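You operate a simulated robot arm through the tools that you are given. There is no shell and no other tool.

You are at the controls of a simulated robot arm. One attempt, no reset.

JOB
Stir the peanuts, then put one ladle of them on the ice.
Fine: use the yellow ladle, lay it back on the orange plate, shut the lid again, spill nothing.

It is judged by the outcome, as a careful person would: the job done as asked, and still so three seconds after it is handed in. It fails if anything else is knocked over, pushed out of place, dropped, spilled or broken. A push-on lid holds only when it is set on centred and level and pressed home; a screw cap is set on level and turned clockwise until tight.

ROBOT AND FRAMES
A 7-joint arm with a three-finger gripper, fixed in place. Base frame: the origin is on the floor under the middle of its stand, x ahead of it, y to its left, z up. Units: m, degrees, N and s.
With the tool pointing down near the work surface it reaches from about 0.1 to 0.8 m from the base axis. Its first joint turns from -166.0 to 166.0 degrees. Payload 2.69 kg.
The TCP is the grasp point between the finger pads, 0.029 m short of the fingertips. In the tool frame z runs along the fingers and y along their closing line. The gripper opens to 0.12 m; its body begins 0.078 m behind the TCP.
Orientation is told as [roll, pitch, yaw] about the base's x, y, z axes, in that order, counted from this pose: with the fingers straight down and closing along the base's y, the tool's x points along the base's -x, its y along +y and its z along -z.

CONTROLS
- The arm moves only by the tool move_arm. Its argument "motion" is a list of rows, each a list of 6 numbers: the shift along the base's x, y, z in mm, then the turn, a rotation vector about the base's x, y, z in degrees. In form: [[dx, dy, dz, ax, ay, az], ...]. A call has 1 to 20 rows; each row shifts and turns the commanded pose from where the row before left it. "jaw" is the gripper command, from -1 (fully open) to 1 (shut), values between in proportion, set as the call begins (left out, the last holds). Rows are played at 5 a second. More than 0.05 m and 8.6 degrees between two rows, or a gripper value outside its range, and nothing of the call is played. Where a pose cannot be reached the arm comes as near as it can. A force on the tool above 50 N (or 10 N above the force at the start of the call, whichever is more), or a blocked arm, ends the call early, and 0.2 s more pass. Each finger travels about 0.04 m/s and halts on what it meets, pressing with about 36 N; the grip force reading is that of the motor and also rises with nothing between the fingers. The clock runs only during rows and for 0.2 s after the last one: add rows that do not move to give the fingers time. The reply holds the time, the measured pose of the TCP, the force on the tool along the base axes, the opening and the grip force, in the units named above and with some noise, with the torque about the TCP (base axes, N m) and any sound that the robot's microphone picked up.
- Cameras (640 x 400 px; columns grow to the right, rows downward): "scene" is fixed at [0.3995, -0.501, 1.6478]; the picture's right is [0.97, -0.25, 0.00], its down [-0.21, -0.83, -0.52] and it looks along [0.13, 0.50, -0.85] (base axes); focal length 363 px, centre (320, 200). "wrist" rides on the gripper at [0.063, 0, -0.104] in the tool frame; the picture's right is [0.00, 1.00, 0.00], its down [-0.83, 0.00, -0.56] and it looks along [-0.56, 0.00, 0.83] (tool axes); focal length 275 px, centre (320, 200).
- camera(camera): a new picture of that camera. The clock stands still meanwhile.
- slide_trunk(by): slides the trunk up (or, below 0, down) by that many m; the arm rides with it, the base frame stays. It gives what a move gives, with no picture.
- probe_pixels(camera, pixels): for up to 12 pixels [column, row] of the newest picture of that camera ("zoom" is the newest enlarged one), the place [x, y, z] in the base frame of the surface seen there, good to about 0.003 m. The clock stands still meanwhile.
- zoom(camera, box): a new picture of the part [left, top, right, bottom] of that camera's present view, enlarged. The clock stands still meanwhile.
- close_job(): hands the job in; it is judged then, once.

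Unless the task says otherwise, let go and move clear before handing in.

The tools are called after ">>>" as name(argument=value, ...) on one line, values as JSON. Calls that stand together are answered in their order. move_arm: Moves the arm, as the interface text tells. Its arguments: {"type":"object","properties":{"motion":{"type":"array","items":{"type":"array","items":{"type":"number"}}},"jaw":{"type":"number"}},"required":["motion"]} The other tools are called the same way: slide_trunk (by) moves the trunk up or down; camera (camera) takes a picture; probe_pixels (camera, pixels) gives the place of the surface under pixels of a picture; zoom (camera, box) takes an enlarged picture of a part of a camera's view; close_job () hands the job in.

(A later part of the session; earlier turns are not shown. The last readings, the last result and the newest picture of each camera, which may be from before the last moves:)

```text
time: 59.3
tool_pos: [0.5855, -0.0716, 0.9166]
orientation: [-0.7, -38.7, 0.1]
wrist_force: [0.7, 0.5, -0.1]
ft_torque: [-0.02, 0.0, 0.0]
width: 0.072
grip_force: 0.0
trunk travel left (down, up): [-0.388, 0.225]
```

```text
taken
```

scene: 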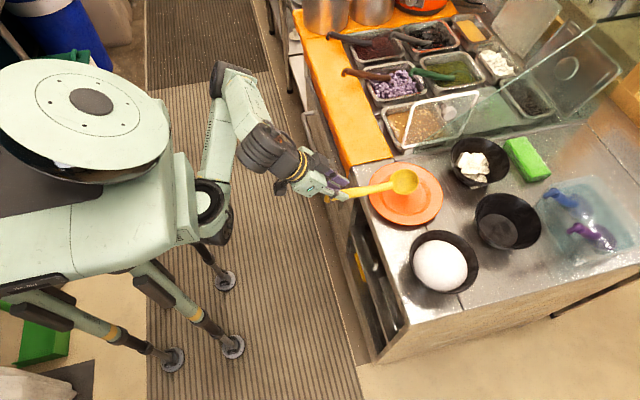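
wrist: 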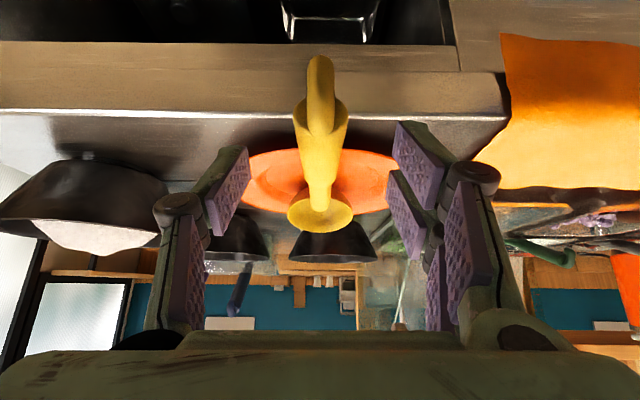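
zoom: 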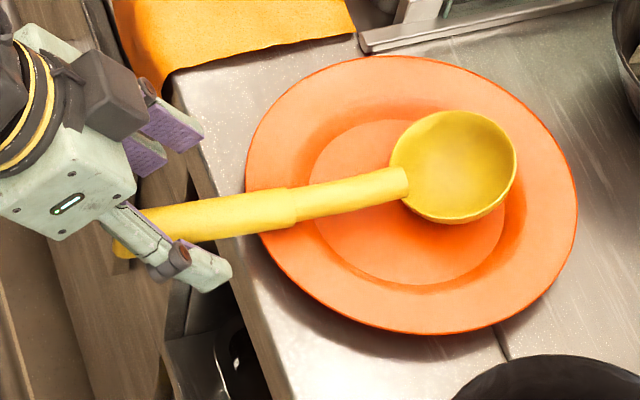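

The ladle rests stably on the plate. I'll back off along the tool axis, then pitch the hand to near-horizontal behind the handle.

>>> move_arm(motion=[[-8, 0, 10, 0, 0, 0], [-14, 0, 17, 0, 0, 0], [-16, 0, 18, 0, 0, 0], [-16, 0, 18, 0, 0, 0], [-10, 0, 0, 0, -6, 0], [-8, 0, 0, 0, -8, 0], [-8, 0, 0, 0, -8, 0], [0, 0, 0, 0, -8, 0], [0, 0, 0, 0, -8, 0], [0, 0, 0, 0, -8, 0], [0, 0, 0, 0, 0, 0]], jaw=-0.2)

>>> camera(camera="scene")

>>> camera(camera="wrist")

```text
time: 61.7
tool_pos: [0.5187, -0.087, 1.0422]
orientation: [-22.0, -83.8, 20.6]
wrist_force: [-0.9, 0.1, -0.3]
ft_torque: [0.04, -0.01, 0.03]
width: 0.072
grip_force: 0.1
out of reach, approached as far as the arm can: row 9, 10
trunk travel left (down, up): [-0.388, 0.225]
```

```text
taken
```

scene: 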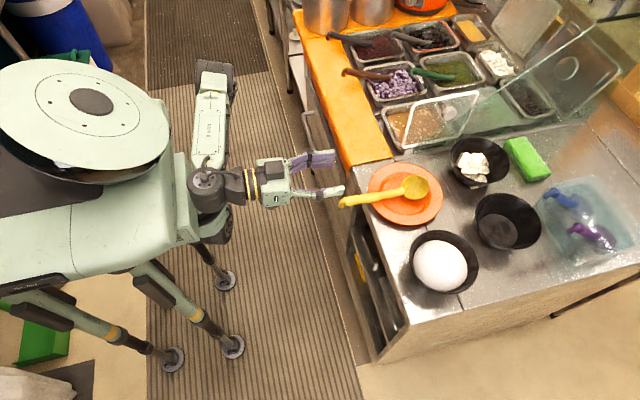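

```text
taken
```

wrist: 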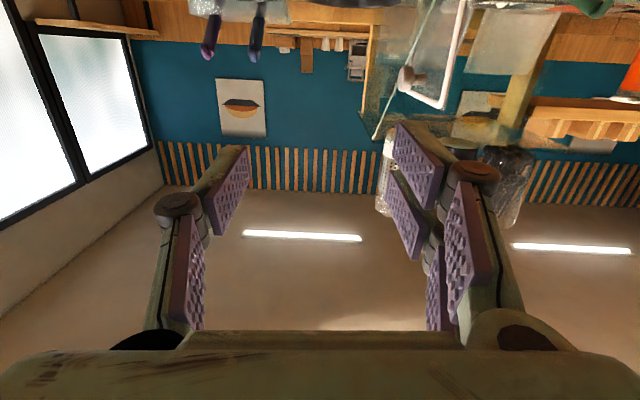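

The hand reached nearly horizontal but the arm is folded to its limit, so fully aligned isn't available here. I'll settle for about 60° pitch, which still gets the hand well back from the lid; first rotate back a bit and check.

>>> move_arm(motion=[[0, 3, 0, 0, 8, 0], [0, 4, 0, 0, 8, 0], [0, 4, 0, 0, 8, 0], [0, 4, 0, 0, 0, 0], [0, 0, 0, 0, 0, 0]], jaw=-0.2)

>>> camera(camera="scene")

```text
time: 62.9
tool_pos: [0.5207, -0.0752, 1.0391]
orientation: [-3.6, -60.3, 1.7]
wrist_force: [-0.1, -0.4, 0.4]
ft_torque: [0.0, 0.05, 0.01]
width: 0.0722
grip_force: 0.1
trunk travel left (down, up): [-0.388, 0.225]
```

```text
taken
```

scene: 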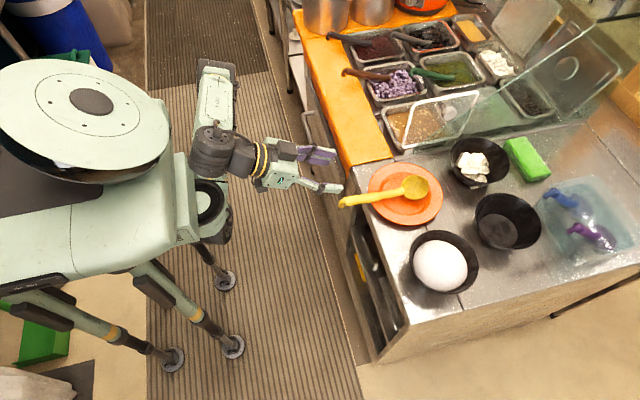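

Pitch is now -60° at (0.521, -0.075, 1.039) with the arm folded but fine. I'll lower via the trunk by 12 cm, which keeps this arm shape, then check.

>>> slide_trunk(by=-0.12)

>>> camera(camera="wrist")

>>> zoom(camera="scene", box=[260, 120, 440, 240])

```text
time: 64.4
tool_pos: [0.5206, -0.0782, 0.9194]
orientation: [-3.2, -60.4, 1.1]
wrist_force: [-0.8, -0.3, 0.3]
ft_torque: [-0.01, 0.03, -0.02]
width: 0.072
grip_force: 0.1
trunk travel left (down, up): [-0.268, 0.345]
```

```text
taken
```

wrist: 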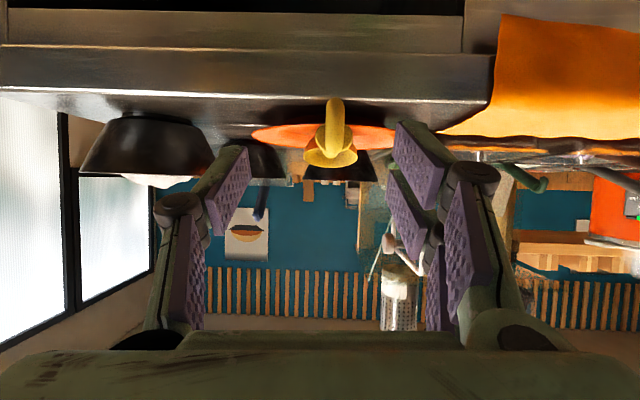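

```text
3.33 times, centred on (350, 180) of scene
```

zoom: 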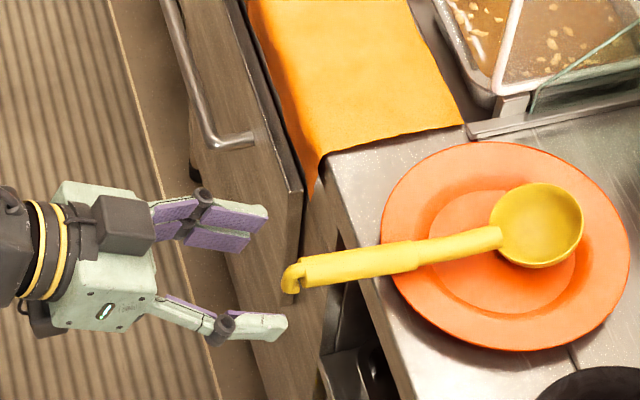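

Good view: the hand is behind the handle, with the hook near zoom (292,280). I'll probe the drawer panel edge in front of the counter to make sure the fingers clear it.

>>> probe_pixels(camera="zoom", pixels=[[290, 185], [265, 120], [300, 250], [245, 140], [215, 120], [320, 190], [292, 272], [300, 262], [335, 262], [380, 255], [330, 330], [345, 300]])

```text
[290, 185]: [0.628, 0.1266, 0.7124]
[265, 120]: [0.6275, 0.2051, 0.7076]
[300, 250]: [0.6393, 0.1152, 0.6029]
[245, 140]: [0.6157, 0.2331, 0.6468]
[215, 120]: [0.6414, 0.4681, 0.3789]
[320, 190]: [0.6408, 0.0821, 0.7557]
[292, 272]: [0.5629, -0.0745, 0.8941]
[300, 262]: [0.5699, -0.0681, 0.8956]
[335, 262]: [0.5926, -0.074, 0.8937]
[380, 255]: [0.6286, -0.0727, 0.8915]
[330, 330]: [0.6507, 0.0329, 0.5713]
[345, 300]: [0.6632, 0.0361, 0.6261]
```

Everything in front of the counter is lower than z 0.76, so the way is clear. I'll correct the small roll/yaw, then advance along the tool axis onto the handle.

>>> move_arm(motion=[[9, 3, -1, 0.9, 0, 0.7], [9, 3.5, -1, 0.9, 0, 0.7], [9, 0, -1, 0, 0, 0], [10, 0, -6, 0, 0, 0], [10, 0, -6, 0, 0, 0], [10, 0, -6, 0, 0, 0], [0, 0, 0, 0, 0, 0]], jaw=-0.2)

>>> camera(camera="wrist")

>>> zoom(camera="scene", box=[290, 150, 420, 240])

```text
time: 66.0
tool_pos: [0.5788, -0.0638, 0.8986]
orientation: [-3.5, -60.1, 3.5]
wrist_force: [-0.2, -0.1, 0.1]
ft_torque: [0.02, 0.02, 0.01]
width: 0.0721
grip_force: 0.1
trunk travel left (down, up): [-0.268, 0.345]
```

```text
taken
```

wrist: 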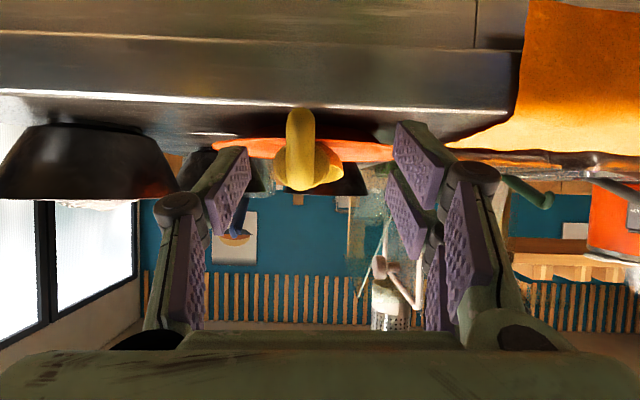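

```text
4.44 times, centred on (355, 195) of scene
```

zoom: 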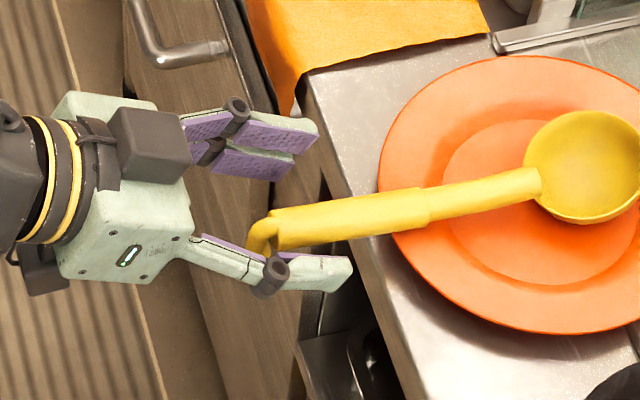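

The handle is now at column ≈305, about 7 mm to -y. I'll shift -7 mm and advance the last 2 cm.

>>> move_arm(motion=[[0, -7, 0, 0, 0, 0], [7, 0, -4, 0, 0, 0], [7, 0, -4, 0, 0, 0], [7, 0, -4, 0, 0, 0], [0, 0, 0, 0, 0, 0]], jaw=-0.2)

>>> camera(camera="wrist")

>>> zoom(camera="scene", box=[290, 150, 420, 240])

```text
time: 67.2
tool_pos: [0.5979, -0.077, 0.885]
orientation: [0.0, -60.5, 0.4]
wrist_force: [0.9, -0.4, -0.1]
ft_torque: [-0.02, 0.0, -0.02]
width: 0.0721
grip_force: 0.1
trunk travel left (down, up): [-0.268, 0.345]
```

```text
taken
```

wrist: 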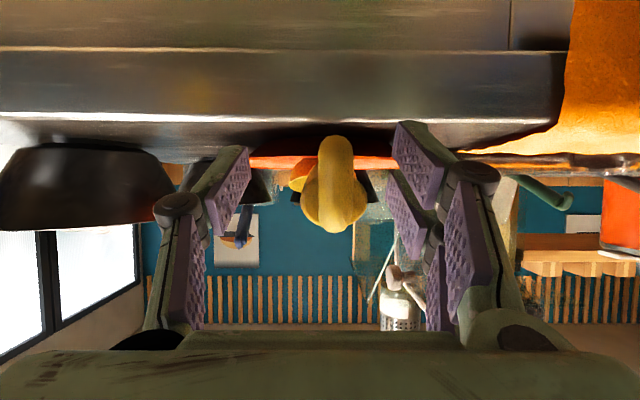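

```text
4.44 times, centred on (355, 195) of scene
```

zoom: 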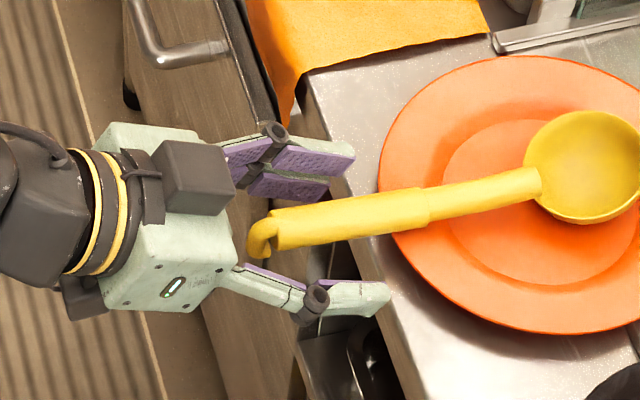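

Orientation is now exact (pitch -60.5°) and the handle is about 5–6 mm to +y (column ≈334). I'll shift +5.5 mm and close.

>>> move_arm(motion=[[0, 5.5, 0, 0, 0, 0], [0, 0, 0, 0, 0, 0], [0, 0, 0, 0, 0, 0]], jaw=-0.2)

>>> camera(camera="wrist")

```text
time: 68.0
tool_pos: [0.5975, -0.0773, 0.8855]
orientation: [1.3, -60.5, -1.5]
wrist_force: [0.3, 0.7, 0.3]
ft_torque: [0.01, -0.02, 0.0]
width: 0.0721
grip_force: 0.0
trunk travel left (down, up): [-0.268, 0.345]
```

```text
taken
```

wrist: 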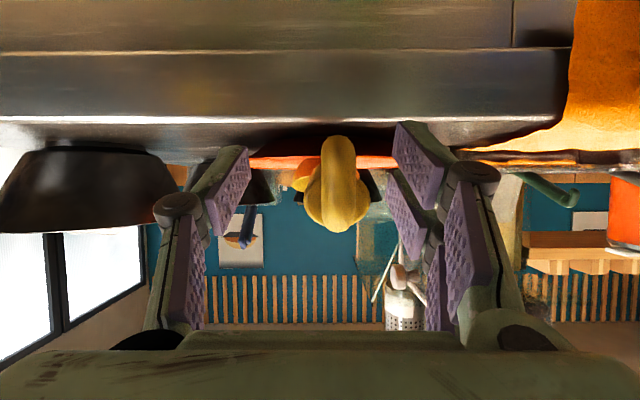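

The y reading didn't follow the command, so I'll wait for the arm to settle and re-read.

>>> move_arm(motion=[[0, 0, 0, 0, 0, 0], [0, 0, 0, 0, 0, 0], [0, 0, 0, 0, 0, 0], [0, 0, 0, 0, 0, 0], [0, 0, 0, 0, 0, 0]], jaw=-0.2)

>>> camera(camera="wrist")

```text
time: 69.2
tool_pos: [0.597, -0.0767, 0.8862]
orientation: [1.0, -60.5, -1.1]
wrist_force: [0.0, -0.9, 0.8]
ft_torque: [0.04, -0.02, -0.01]
width: 0.0722
grip_force: 0.1
trunk travel left (down, up): [-0.268, 0.345]
```

```text
taken
```

wrist: 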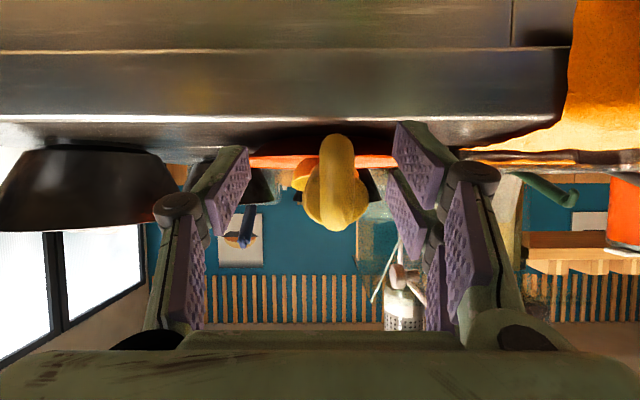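

Settled at y -0.0767; I'll command another +5 mm to centre the handle.

>>> move_arm(motion=[[0, 5, 0, 0, 0, 0], [0, 0, 0, 0, 0, 0], [0, 0, 0, 0, 0, 0], [0, 0, 0, 0, 0, 0]], jaw=-0.2)

>>> camera(camera="wrist")

```text
time: 70.2
tool_pos: [0.5967, -0.0751, 0.8844]
orientation: [1.7, -60.6, -2.0]
wrist_force: [-0.4, 0.3, -0.1]
ft_torque: [0.02, 0.0, 0.0]
width: 0.0717
grip_force: 0.1
trunk travel left (down, up): [-0.268, 0.345]
```

```text
taken
```

wrist: 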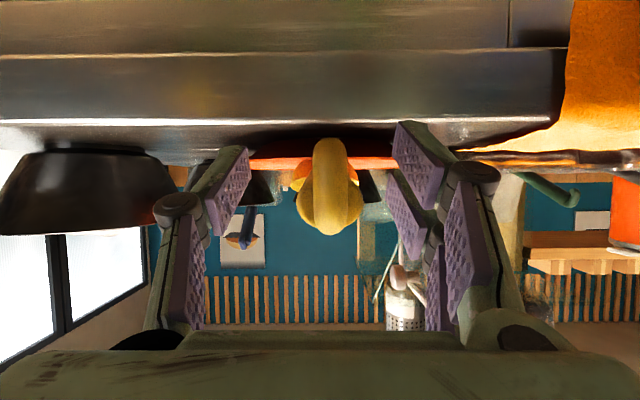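

Handle now at column ≈330, about 4 mm off; one more nudge while closing.

>>> move_arm(motion=[[0, 4, 0, 0, 0, 0], [0, 0, 0, 0, 0, 0], [0, 0, 0, 0, 0, 0], [0, 0, 0, 0, 0, 0]], jaw=0.2)

>>> camera(camera="wrist")

```text
time: 71.2
tool_pos: [0.5972, -0.0721, 0.884]
orientation: [1.8, -60.3, -2.4]
wrist_force: [0.4, -0.6, -0.2]
ft_torque: [0.0, -0.03, -0.02]
width: 0.0481
grip_force: 0.0
trunk travel left (down, up): [-0.268, 0.345]
```

```text
taken
```

wrist: 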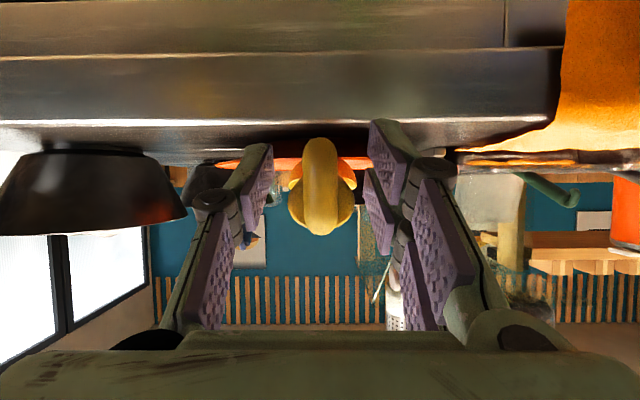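

The handle is centred (column ≈321) between the fingers. Closing now.

>>> move_arm(motion=[[0, 0, 0, 0, 0, 0], [0, 0, 0, 0, 0, 0], [0, 0, 0, 0, 0, 0], [0, 0, 0, 0, 0, 0], [0, 0, 0, 0, 0, 0]], jaw=1)

>>> camera(camera="wrist")

>>> zoom(camera="scene", box=[290, 150, 450, 240])

```text
time: 72.4
tool_pos: [0.5978, -0.0697, 0.8867]
orientation: [1.0, -60.5, -1.5]
wrist_force: [-0.4, 0.8, -0.7]
ft_torque: [0.0, 0.07, -0.01]
width: 0.023
grip_force: 36.0
trunk travel left (down, up): [-0.268, 0.345]
```

```text
taken
```

wrist: 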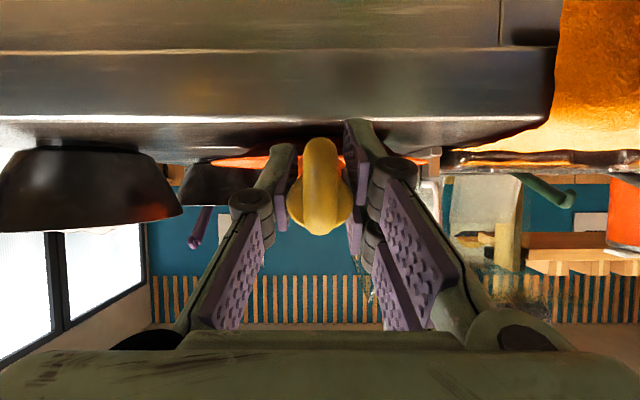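

```text
4.00 times, centred on (370, 195) of scene
```

zoom: 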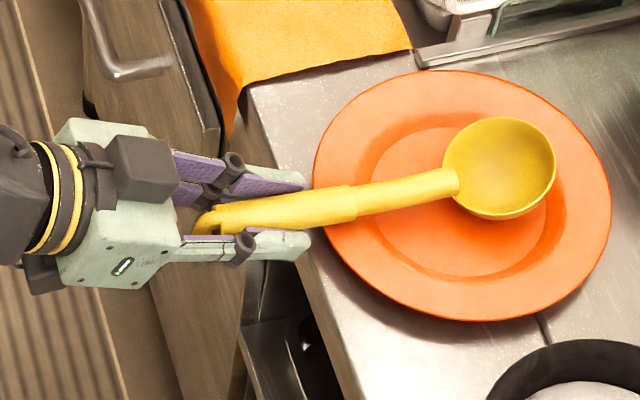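

Solid grip with the handle lying along the fingers. I'll lift straight up with the trunk by 10 cm and check for any slip.

>>> slide_trunk(by=0.1)

>>> camera(camera="wrist")

>>> zoom(camera="scene", box=[290, 120, 450, 240])

```text
time: 73.7
tool_pos: [0.597, -0.0687, 0.9864]
orientation: [0.6, -60.5, -0.8]
wrist_force: [0.3, 0.3, -1.0]
ft_torque: [-0.03, 0.07, 0.0]
width: 0.0229
grip_force: 35.7
trunk travel left (down, up): [-0.368, 0.245]
```

```text
taken
```

wrist: 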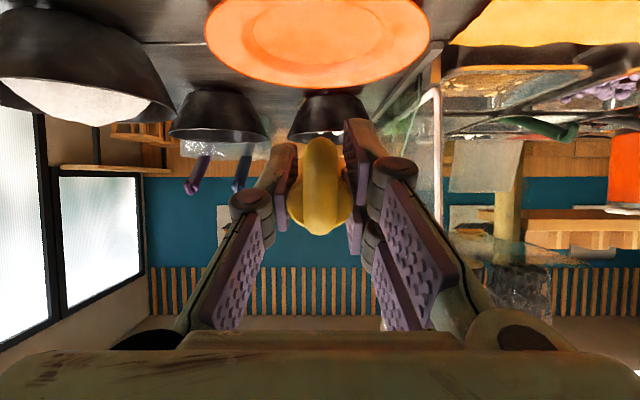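

```text
3.33 times, centred on (370, 180) of scene
```

zoom: 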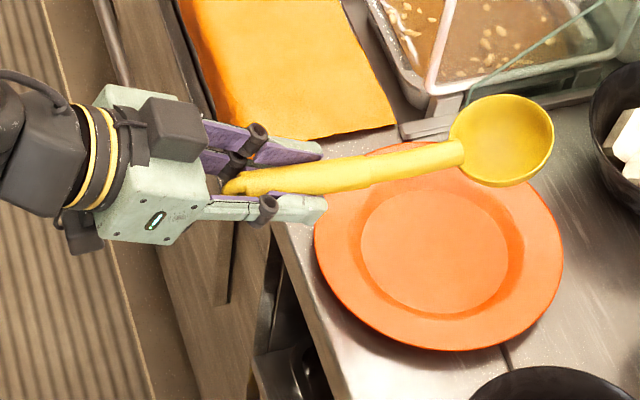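

Lift is clean and the plate hasn't moved. I'll measure the bowl rim and handle relative to the TCP in this grasp.

>>> zoom(camera="scene", box=[385, 135, 445, 185])

>>> camera(camera="scene")

```text
8.00 times, centred on (415, 160) of scene
```

zoom: 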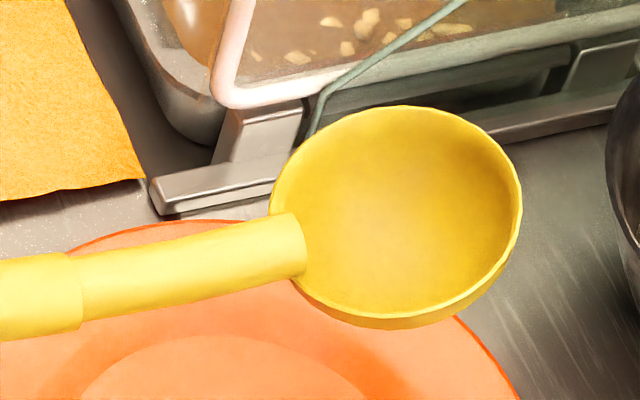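

```text
taken
```

scene: 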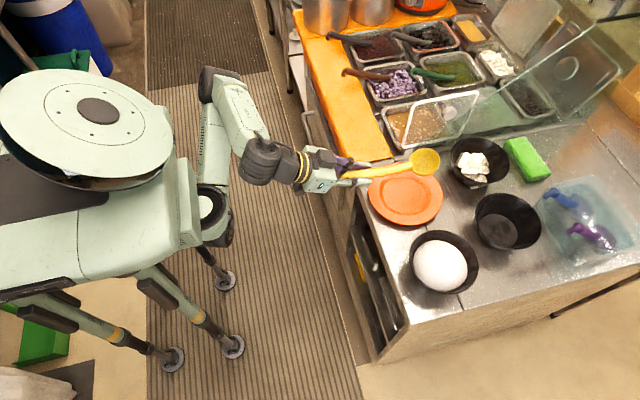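

>>> probe_pixels(camera="zoom", pixels=[[518, 205], [508, 165], [470, 125], [400, 108], [340, 122], [295, 160], [275, 195], [310, 297], [370, 318], [440, 310], [490, 275], [513, 240]])

>>> probe_pixels(camera="scene", pixels=[[370, 172], [380, 170], [390, 168], [400, 165], [408, 162], [425, 163], [422, 170], [378, 175], [405, 168]])

```text
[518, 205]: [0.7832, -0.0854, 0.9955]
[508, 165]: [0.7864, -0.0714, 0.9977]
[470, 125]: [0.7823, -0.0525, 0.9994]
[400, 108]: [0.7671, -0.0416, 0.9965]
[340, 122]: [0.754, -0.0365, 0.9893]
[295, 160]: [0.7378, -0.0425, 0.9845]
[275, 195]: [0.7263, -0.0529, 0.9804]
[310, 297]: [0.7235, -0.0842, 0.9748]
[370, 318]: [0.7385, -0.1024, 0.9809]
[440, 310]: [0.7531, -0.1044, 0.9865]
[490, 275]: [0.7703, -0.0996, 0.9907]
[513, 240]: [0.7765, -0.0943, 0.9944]
```

```text
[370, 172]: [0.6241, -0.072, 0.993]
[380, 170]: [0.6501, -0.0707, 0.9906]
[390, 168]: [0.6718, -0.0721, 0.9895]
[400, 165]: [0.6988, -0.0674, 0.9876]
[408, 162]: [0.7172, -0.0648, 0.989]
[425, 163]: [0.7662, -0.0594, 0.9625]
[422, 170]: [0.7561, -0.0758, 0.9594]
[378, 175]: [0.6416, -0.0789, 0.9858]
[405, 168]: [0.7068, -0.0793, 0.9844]
```

In this grasp the rim tilts back 18.6° and 3° to the side, so the rim will be level at hand pitch ≈-42°, with bowl centre at TCP + (0.150, 0, -0.050). I'll level it slowly while easing back clear of the lid.

>>> move_arm(motion=[[-3, 0, 4, -0.3, 2, 0], [-6, 0, 6, -0.4, 2.4, 0], [-6, 0, 6, -0.4, 2.4, 0], [-6, 0, 6, -0.4, 2.4, 0], [-6, 0, 6, -0.4, 2.4, 0], [-6, 0, 6, -0.4, 2.4, 0], [-6, 0, 6, -0.4, 2.4, 0], [-6, 0, 6, -0.3, 2.2, 0], [0, 0, 0, 0, 0, 0], [0, 0, 0, 0, 0, 0]], jaw=1)

>>> camera(camera="wrist")

>>> zoom(camera="scene", box=[290, 110, 450, 210])

```text
time: 75.9
tool_pos: [0.5528, -0.0609, 1.0328]
orientation: [-1.9, -42.2, 2.2]
wrist_force: [0.7, 0.1, -0.7]
ft_torque: [0.01, 0.06, -0.02]
width: 0.0232
grip_force: 36.3
trunk travel left (down, up): [-0.368, 0.245]
```

```text
taken
```

wrist: 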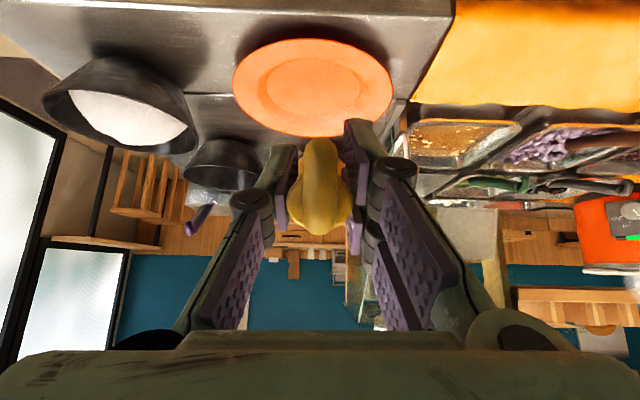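

```text
4.00 times, centred on (370, 160) of scene
```

zoom: 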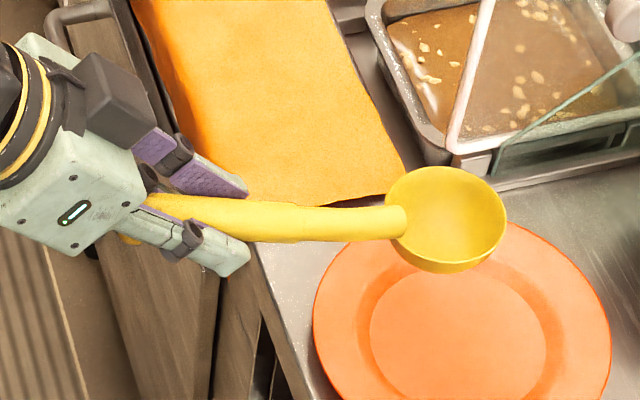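

The ladle is level and holding steady. I'll traverse slowly toward the pan side, staying behind the lid's edge (bowl front x ≈0.74 vs lid 0.765).

>>> move_arm(motion=[[0, 6, 0, 0, 0, -0.3], [0, 10, 0, 0, 0, -0.3], [0, 13, 0, 0, 0, -0.3], [0, 13, 0, 0, 0, -0.3], [0, 13, 0, 0, 0, -0.3], [0, 13, 0, 0, 0, -0.3], [0, 13, 0, 0, 0, -0.3], [0, 13, 0, 0, 0, 0], [0, 13, 0, 0, 0, 0], [0, 13, 0, 0, 0, 0], [0, 13, 0, 0, 0, 0], [0, 13, 0, 0, 0, 0], [0, 13, 0, 0, 0, 0], [0, 13, 0, 0, 0, 0], [0, 13, 0, 0, 0, 0], [0, 13, 0, 0, 0, 0], [0, 10, 0, 0, 0, 0], [0, 6, 0, 0, 0, 0], [0, 0, 0, 0, 0, 0], [0, 0, 0, 0, 0, 0]], jaw=1)

>>> camera(camera="wrist")

>>> camera(camera="scene")

```text
time: 80.1
tool_pos: [0.5534, 0.1528, 1.0339]
orientation: [-1.8, -42.2, 0.0]
wrist_force: [-0.2, 0.7, -0.9]
ft_torque: [0.01, 0.06, -0.04]
width: 0.0229
grip_force: 35.3
trunk travel left (down, up): [-0.368, 0.245]
```

```text
taken
```

wrist: 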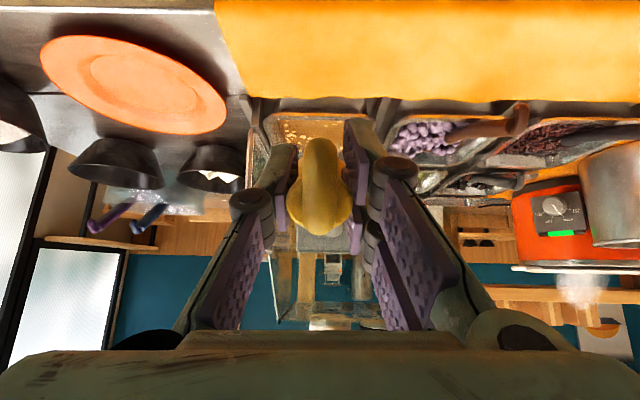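

```text
taken
```

scene: 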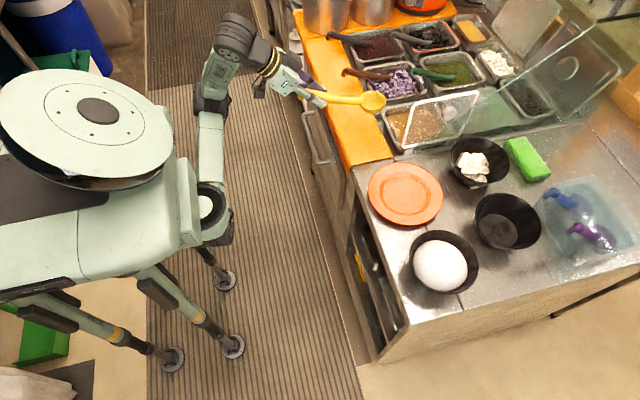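

Ladle is steady at (0.553, 0.153, 1.034). Next I move forward over the pan while tilting the bowl forward about 22°, keeping it above the rim.

>>> move_arm(motion=[[8, 0, 0, 0, 1, 0], [13, 0, 0, 0, 1.5, 0], [14, -1, 0, 0, 1.6, 0], [14, -1, 0, 0, 1.6, 0], [14, -1, 0, 0, 1.6, 0], [14, -1, 0, 0, 1.6, 0], [14, 0, 0, 0, 1.6, 0], [14, 0, 0, 0, 1.6, 0], [14, 0, 0, 0, 1.6, 0], [14, 0, 0, 0, 1.6, 0], [14, 0, 0, 0, 1.6, 0], [14, 0, 0, 0, 1.6, 0], [14, 0, 0, 0, 1.6, 0], [9, 0, 0, 0, 1.6, 0], [0, 0, 0, 0, 0, 0], [0, 0, 0, 0, 0, 0]], jaw=1)

>>> camera(camera="wrist")

>>> zoom(camera="scene", box=[330, 40, 490, 160])

```text
time: 83.5
tool_pos: [0.7392, 0.1508, 1.032]
orientation: [-1.7, -20.5, 0.1]
wrist_force: [0.5, -0.2, -0.7]
ft_torque: [0.0, 0.04, -0.01]
width: 0.0231
grip_force: 36.1
trunk travel left (down, up): [-0.368, 0.245]
```

```text
taken
```

wrist: 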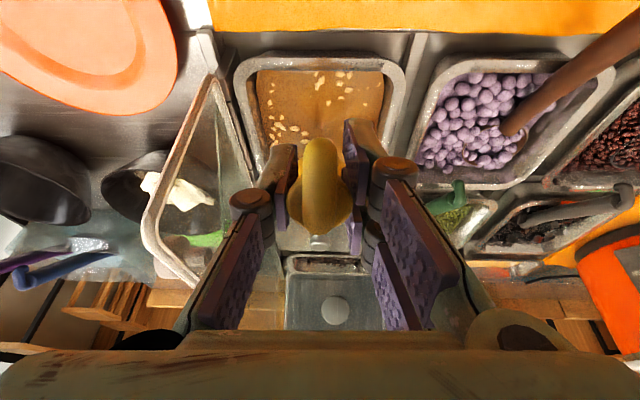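

```text
3.33 times, centred on (410, 100) of scene
```

zoom: 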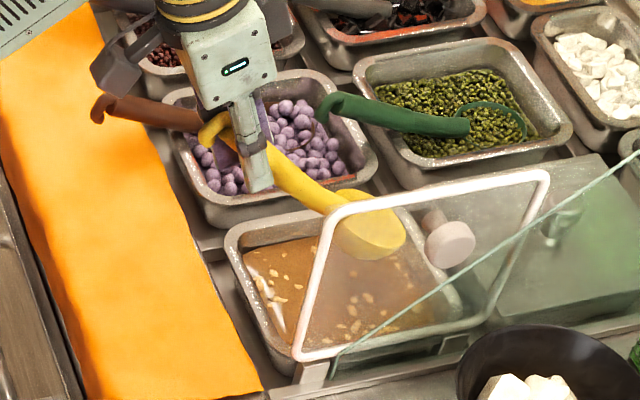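

The bowl now hangs above the pan (zoom (370,235)). I'll verify its actual position by probing before dipping.

>>> zoom(camera="scene", box=[385, 85, 455, 140])

>>> probe_pixels(camera="zoom", pixels=[[430, 155], [425, 190], [395, 125], [340, 120], [290, 165], [310, 215], [370, 225], [410, 210], [360, 175], [250, 130], [200, 100]])

```text
7.27 times, centred on (420, 112) of scene
```

zoom: 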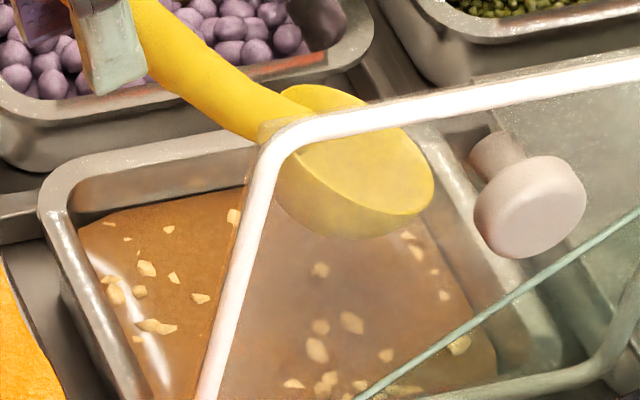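

```text
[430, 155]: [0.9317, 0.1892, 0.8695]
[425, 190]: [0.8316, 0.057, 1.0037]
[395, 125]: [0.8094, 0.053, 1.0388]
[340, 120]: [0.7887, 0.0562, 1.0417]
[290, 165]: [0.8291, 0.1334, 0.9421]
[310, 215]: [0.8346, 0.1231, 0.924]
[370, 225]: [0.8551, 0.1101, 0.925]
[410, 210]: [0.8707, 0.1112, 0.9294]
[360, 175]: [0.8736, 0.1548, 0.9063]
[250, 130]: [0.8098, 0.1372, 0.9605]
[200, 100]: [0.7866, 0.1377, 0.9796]
```

Bowl centre is about (0.859, 0.147, 0.929), nicely over the middle of the liquid. I'll lower it into the peanuts slowly, watching forces.

>>> move_arm(motion=[[0, 0, -6, 0, 0, 0], [0, 0, -8, 0, 0, 0], [0, 0, -8, 0, 0, 0], [0, 0, -8, 0, 0, 0], [0, 0, -8, 0, 0, 0], [0, 0, -8, 0, 0, 0], [0, 0, -8, 0, 0, 0], [0, 0, -8, 0, 0, 0], [0, 0, -7, 0, 0, 0], [0, 0, -6, 0, 0, 0], [0, 0, 0, 0, 0, 0]], jaw=1)

>>> camera(camera="wrist")

>>> zoom(camera="scene", box=[375, 60, 475, 150])

```text
time: 85.9
tool_pos: [0.7405, 0.1479, 0.9577]
orientation: [-1.6, -20.5, 0.1]
wrist_force: [-0.4, -0.1, -0.8]
ft_torque: [0.02, 0.07, 0.02]
width: 0.0232
grip_force: 36.0
trunk travel left (down, up): [-0.368, 0.245]
```

```text
taken
```

wrist: 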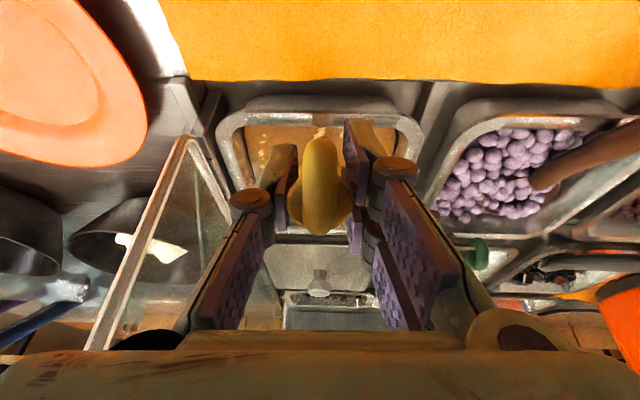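

```text
4.44 times, centred on (425, 105) of scene
```

zoom: 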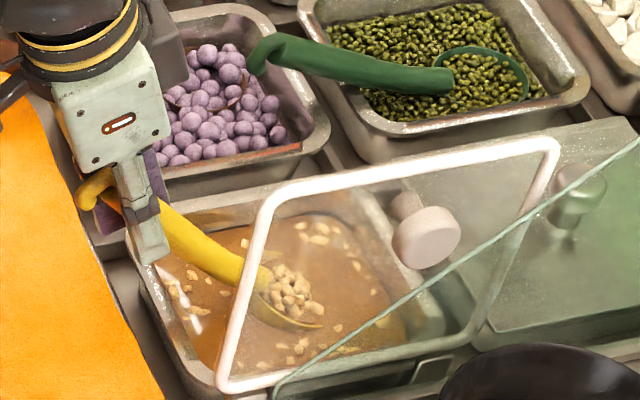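

The bowl has dipped in and already shows peanuts in it at zoom (290,290), with no contact force. I'll go 8 mm deeper and stir with a full circle well inside the pan walls.

>>> move_arm(motion=[[0, 0, -4, 0, 0, 0], [0, 0, -4, 0, 0, 0], [5, 0, 0, 0, 0, 0], [5, 0, 0, 0, 0, 0], [-1.9, 8, 0, 0, 0, 0], [-5.1, 5.9, 0, 0, 0, 0], [-7, 2.1, 0, 0, 0, 0], [-7, -2.1, 0, 0, 0, 0], [-5.1, -5.9, 0, 0, 0, 0], [-1.9, -8, 0, 0, 0, 0], [1.9, -8, 0, 0, 0, 0], [5.1, -5.9, 0, 0, 0, 0], [7, -2.1, 0, 0, 0, 0], [7, 2.1, 0, 0, 0, 0], [5.1, 5.9, 0, 0, 0, 0], [1.9, 8, 0, 0, 0, 0], [0, 0, 0, 0, 0, 0]], jaw=1)

>>> zoom(camera="scene", box=[375, 60, 475, 150])

>>> camera(camera="wrist")

```text
time: 89.5
tool_pos: [0.7469, 0.1488, 0.9518]
orientation: [-1.7, -20.4, 0.1]
wrist_force: [0.1, 0.5, -0.6]
ft_torque: [-0.02, 0.09, 0.0]
width: 0.0229
grip_force: 36.2
trunk travel left (down, up): [-0.368, 0.245]
```

```text
4.44 times, centred on (425, 105) of scene
```

zoom: 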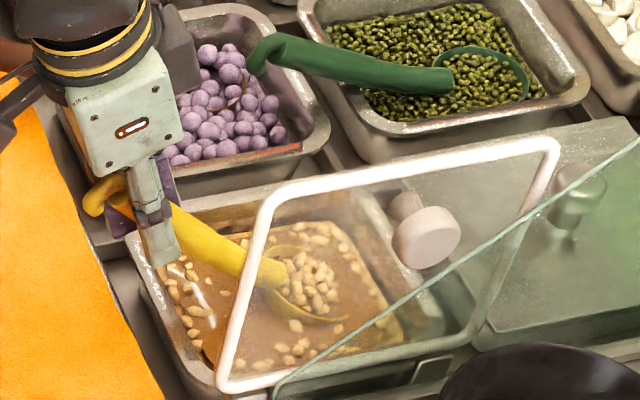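

```text
taken
```

wrist: 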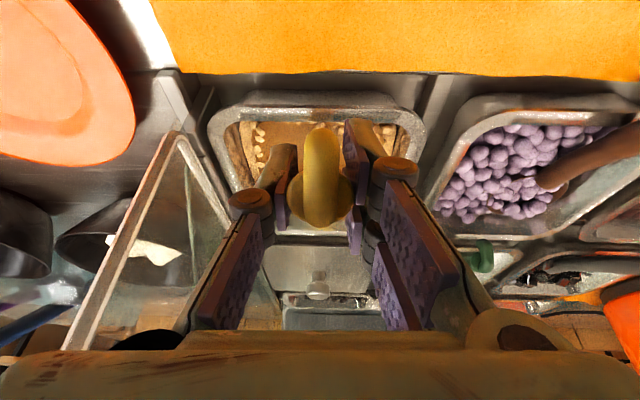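

Stirring is working: many more peanuts have come up around the ladle (zoom (190,310), (320,350)). I'll make further circles, slightly larger.

>>> move_arm(motion=[[-2, 8.5, 0, 0, 0, 0], [-5.6, 6.4, 0, 0, 0, 0], [-7.6, 2.3, 0, 0, 0, 0], [-7.6, -2.3, 0, 0, 0, 0], [-5.6, -6.4, 0, 0, 0, 0], [-2, -8.5, 0, 0, 0, 0], [2, -8.5, 0, 0, 0, 0], [5.6, -6.4, 0, 0, 0, 0], [7.6, -2.3, 0, 0, 0, 0], [7.6, 2.3, 0, 0, 0, 0], [5.6, 6.4, 0, 0, 0, 0], [0, 17, 0, 0, 0, 0], [-5.6, 6.4, 0, 0, 0, 0], [-7.6, 2.3, 0, 0, 0, 0], [-7.6, -2.3, 0, 0, 0, 0], [-5.6, -6.4, 0, 0, 0, 0], [-2, -8.5, 0, 0, 0, 0], [2, -8.5, 0, 0, 0, 0], [5.6, -6.4, 0, 0, 0, 0], [0, 0, 0, 0, 0, 0]], jaw=1)

>>> zoom(camera="scene", box=[375, 60, 475, 150])

>>> camera(camera="wrist")

```text
time: 93.7
tool_pos: [0.7246, 0.1334, 0.9508]
orientation: [-1.8, -20.4, 0.1]
wrist_force: [0.5, 0.1, -1.7]
ft_torque: [-0.01, 0.09, 0.01]
width: 0.0229
grip_force: 36.0
trunk travel left (down, up): [-0.368, 0.245]
```

```text
4.44 times, centred on (425, 105) of scene
```

zoom: 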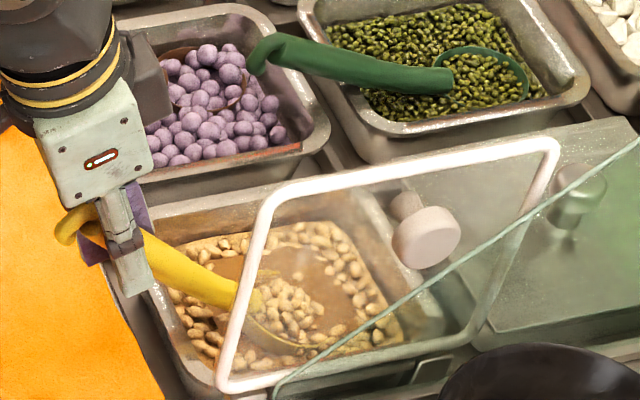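

```text
taken
```

wrist: 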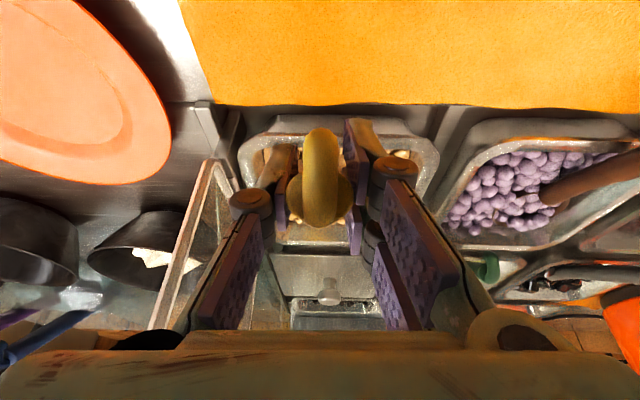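

Peanuts now cover much of the surface, so the stir is taking effect. One more round and a half to mix it evenly.

>>> move_arm(motion=[[7.6, -1, 0, 0, 0, 0], [7.6, 2.3, 0, 0, 0, 0], [5.6, 6.4, 0, 0, 0, 0], [2, 8.5, 0, 0, 0, 0], [-2, 8.5, 0, 0, 0, 0], [-5.6, 6.4, 0, 0, 0, 0], [-7.6, 2.3, 0, 0, 0, 0], [-7.6, -2.3, 0, 0, 0, 0], [-5.6, -6.4, 0, 0, 0, 0], [-2, -8.5, 0, 0, 0, 0], [2, -8.5, 0, 0, 0, 0], [5.6, -6.4, 0, 0, 0, 0], [7.6, -2.3, 0, 0, 0, 0], [7.6, 2.3, 0, 0, 0, 0], [5.6, 6.4, 0, 0, 0, 0], [2, 8.5, 0, 0, 0, 0], [-2, 8.5, 0, 0, 0, 0], [-5.6, 6.4, 0, 0, 0, 0], [-5, 0, 0, 0, 0, 0], [0, 0, 0, 0, 0, 0]], jaw=1)

>>> zoom(camera="scene", box=[375, 60, 475, 150])

>>> camera(camera="wrist")

```text
time: 97.9
tool_pos: [0.7351, 0.1648, 0.9499]
orientation: [-1.8, -20.6, 0.1]
wrist_force: [-0.9, 0.7, -0.2]
ft_torque: [0.01, 0.05, 0.01]
width: 0.023
grip_force: 36.2
trunk travel left (down, up): [-0.368, 0.245]
```

```text
4.44 times, centred on (425, 105) of scene
```

zoom: 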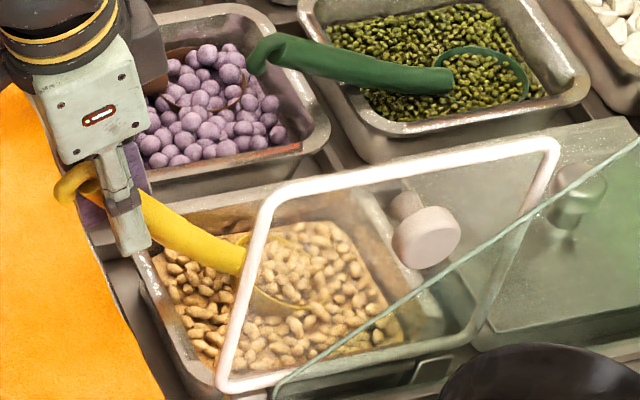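

```text
taken
```

wrist: 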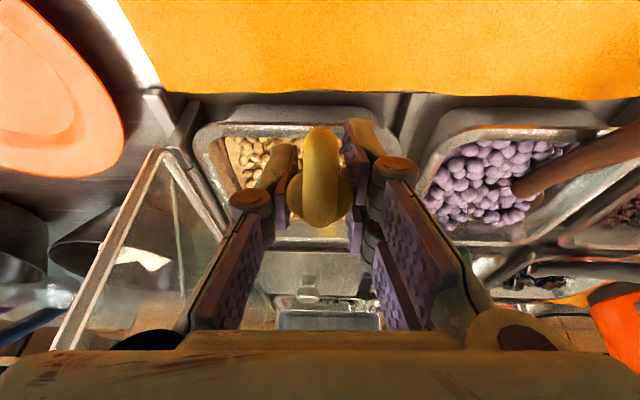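

The pan is now thoroughly mixed, peanuts everywhere. I'll centre the bowl in the pan and reduce the tilt while it's still submerged to take a scoop.

>>> move_arm(motion=[[-1.3, -2, -3.7, 0, -1.66, 0], [-1.3, -2, -3.7, 0, -1.66, 0], [-1.3, -2, -3.7, 0, -1.66, 0], [-1.3, -2, -3.7, 0, -1.66, 0], [-1.3, -2, -3.7, 0, -1.66, 0], [-1.3, -2, -3.7, 0, -1.66, 0], [-1.3, -2, -3.7, 0, -1.66, 0], [-1.3, -2, -3.7, 0, -1.66, 0], [0, 0, 0, 0, 0, 0]], jaw=1)

>>> zoom(camera="scene", box=[375, 60, 475, 150])

```text
time: 99.9
tool_pos: [0.7227, 0.1484, 0.9202]
orientation: [-1.7, -33.9, 0.0]
wrist_force: [0.3, -0.1, -0.2]
ft_torque: [0.02, 0.1, 0.01]
width: 0.0233
grip_force: 35.6
trunk travel left (down, up): [-0.368, 0.245]
```

```text
4.44 times, centred on (425, 105) of scene
```

zoom: 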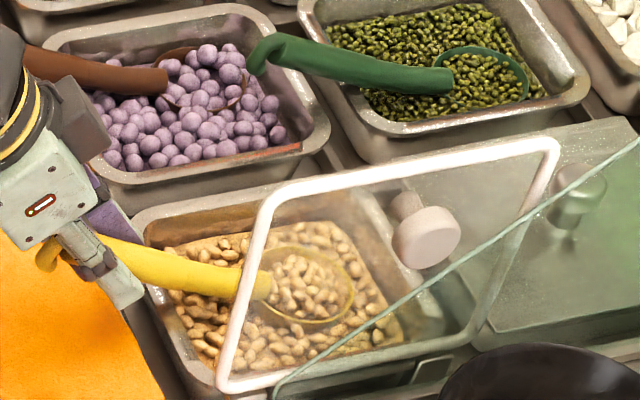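

The bowl is full of peanuts at zoom (300,285), no contact with the rim. Now I'll lift slowly and level the rim above the pan.

>>> move_arm(motion=[[0, 0, 3, 0, 0, 0], [0, 0, 4, 0, 0, 0], [0, 0, 5, 0, 0, 0], [0, 0, 5, 0, 0, 0], [0, 0, 5, 0, -0.5, 0], [-1, 0, 3, 0, -1, 0], [-1.5, 0, 2.5, 0, -1.5, 0], [-1.5, 0, 2.5, 0, -1.5, 0], [-1.5, 0, 2.5, 0, -1.5, 0], [-1.5, 0, 2.5, 0, -1.5, 0], [-1, 0, 3, 0, -0.5, 0], [0, 0, 0, 0, 0, 0], [0, 0, 0, 0, 0, 0], [0, 0, 0, 0, 0, 0]], jaw=1)

>>> zoom(camera="scene", box=[375, 60, 475, 150])

>>> camera(camera="wrist")

```text
time: 102.9
tool_pos: [0.715, 0.1498, 0.9574]
orientation: [-1.7, -41.9, 0.1]
wrist_force: [1.4, 0.1, -1.1]
ft_torque: [-0.02, 0.11, 0.02]
width: 0.0231
grip_force: 35.9
trunk travel left (down, up): [-0.368, 0.245]
```

```text
4.44 times, centred on (425, 105) of scene
```

zoom: 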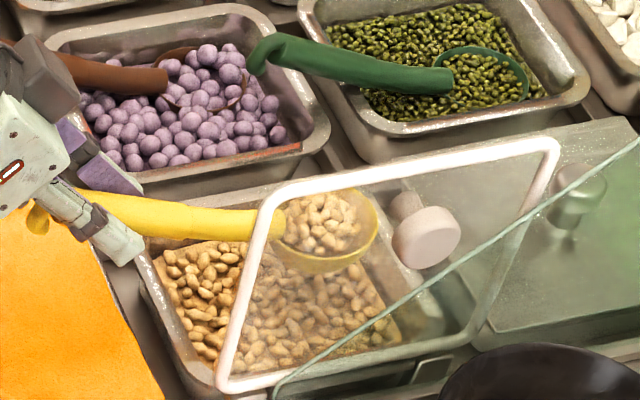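

```text
taken
```

wrist: 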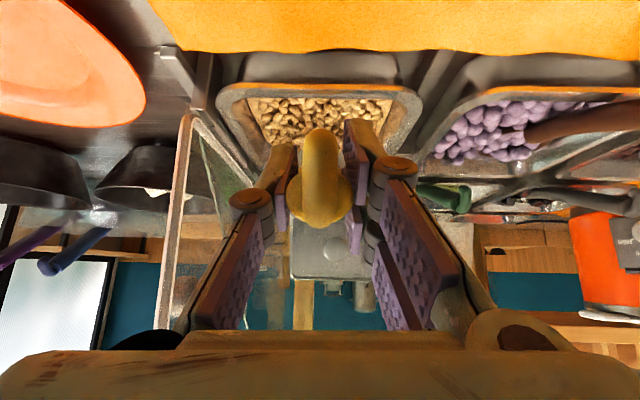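

The ladle came up full and level. Let me look closely at the bowl for overfill or drips before moving.

>>> zoom(camera="scene", box=[420, 90, 480, 130])

>>> zoom(camera="scene", box=[410, 90, 470, 135])

```text
10.00 times, centred on (450, 110) of scene
```

zoom: 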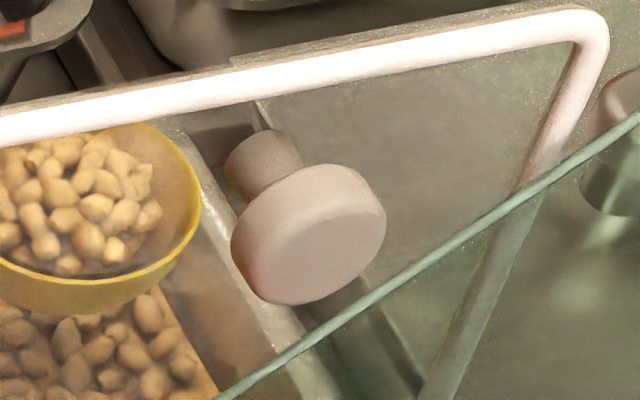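

```text
8.89 times, centred on (440, 112) of scene
```

zoom: 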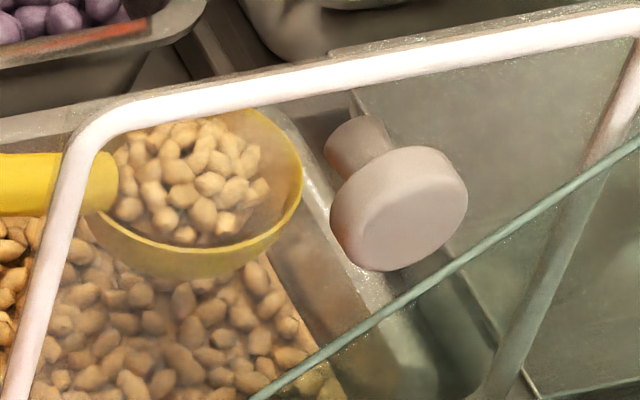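

The peanuts sit within the bowl below its rim, not overfull. I'll rise 5 cm gently, then draw back over the towel.

>>> move_arm(motion=[[0, 0, 4, 0, 0, 0], [0, 0, 6, 0, 0, 0], [0, 0, 8, 0, 0, 0], [0, 0, 8, 0, 0, 0], [0, 0, 8, 0, 0, 0], [0, 0, 8, 0, 0, 0], [0, 0, 5, 0, 0, 0], [-4, 0, 3, 0, 0, 0], [-7, 0, 0, 0, 0, 0], [-9, 0, 0, 0, 0, 0], [-10, 0, 0, 0, 0, 0], [-10, 0, 0, 0, 0, 0], [-10, 0, 0, 0, 0, 0], [-10, 0, 0, 0, 0, 0], [-10, 0, 0, 0, 0, 0], [-10, 0, 0, 0, 0, 0], [-8, 0, 0, 0, 0, 0], [-5, 0, 0, 0, 0, 0], [0, 0, 0, 0, 0, 0]], jaw=1)

>>> camera(camera="scene")

>>> zoom(camera="scene", box=[340, 60, 460, 150])

```text
time: 106.9
tool_pos: [0.622, 0.1485, 1.0082]
orientation: [-1.8, -41.7, 0.0]
wrist_force: [-0.1, -0.1, -0.8]
ft_torque: [-0.03, 0.14, 0.02]
width: 0.0231
grip_force: 36.1
trunk travel left (down, up): [-0.368, 0.245]
```

```text
taken
```

scene: 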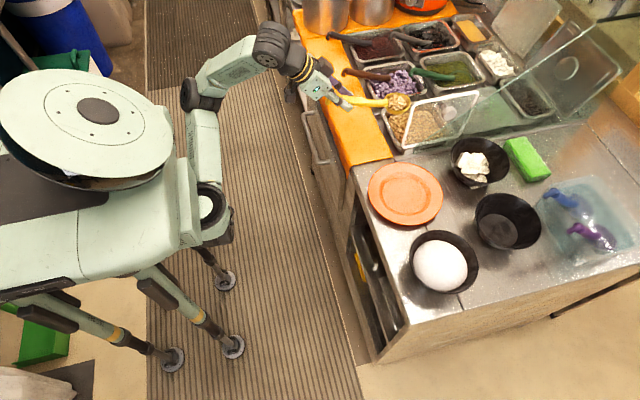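

```text
4.44 times, centred on (400, 105) of scene
```

zoom: 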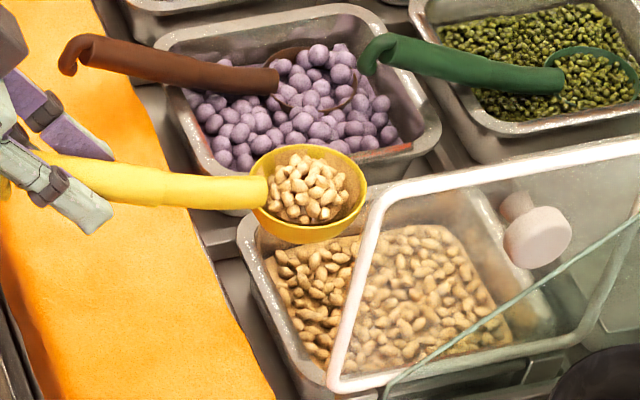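

Clean carry: peanuts settled in the bowl, nothing dropped. I'll draw back further and meanwhile get exact positions of the ice bowl and mound.

>>> move_arm(motion=[[-4, 0, 0, 0, 0, 0], [-8, 0, 1, 0, 0, 0], [-10, 0, 2, 0, 0, 0], [-10, 0, 2, 0, 0, 0], [-10, 0, 2, 0, 0, 0], [-10, 0, 2, 0, 0, 0], [-10, 0, 2, 0, 0, 0], [-8, 0, 1, 0, 0, 0], [-5, 0, 0, 0, 0, 0], [0, 0, 0, 0, 0, 0]], jaw=1)

>>> camera(camera="scene")

>>> probe_pixels(camera="scene", pixels=[[410, 254], [477, 268], [439, 231], [448, 293], [416, 264], [465, 268], [439, 243], [441, 287], [440, 265], [430, 255], [450, 275], [440, 275]])

```text
time: 109.1
tool_pos: [0.5482, 0.1483, 1.0198]
orientation: [-1.7, -41.8, 0.0]
wrist_force: [-0.1, -0.5, -1.1]
ft_torque: [-0.02, 0.13, 0.0]
width: 0.0229
grip_force: 36.2
trunk travel left (down, up): [-0.368, 0.245]
```

```text
taken
```

scene: 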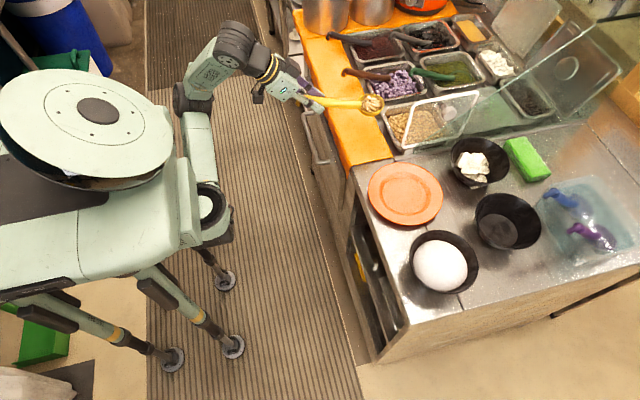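

```text
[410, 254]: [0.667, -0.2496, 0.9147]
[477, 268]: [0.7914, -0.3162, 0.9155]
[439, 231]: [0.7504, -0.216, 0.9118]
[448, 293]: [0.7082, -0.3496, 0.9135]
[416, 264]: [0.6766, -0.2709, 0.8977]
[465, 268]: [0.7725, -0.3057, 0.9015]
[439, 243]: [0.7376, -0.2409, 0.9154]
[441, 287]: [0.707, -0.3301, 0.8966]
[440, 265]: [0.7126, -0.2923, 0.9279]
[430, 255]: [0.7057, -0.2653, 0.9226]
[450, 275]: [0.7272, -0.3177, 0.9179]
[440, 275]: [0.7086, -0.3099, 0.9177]
```

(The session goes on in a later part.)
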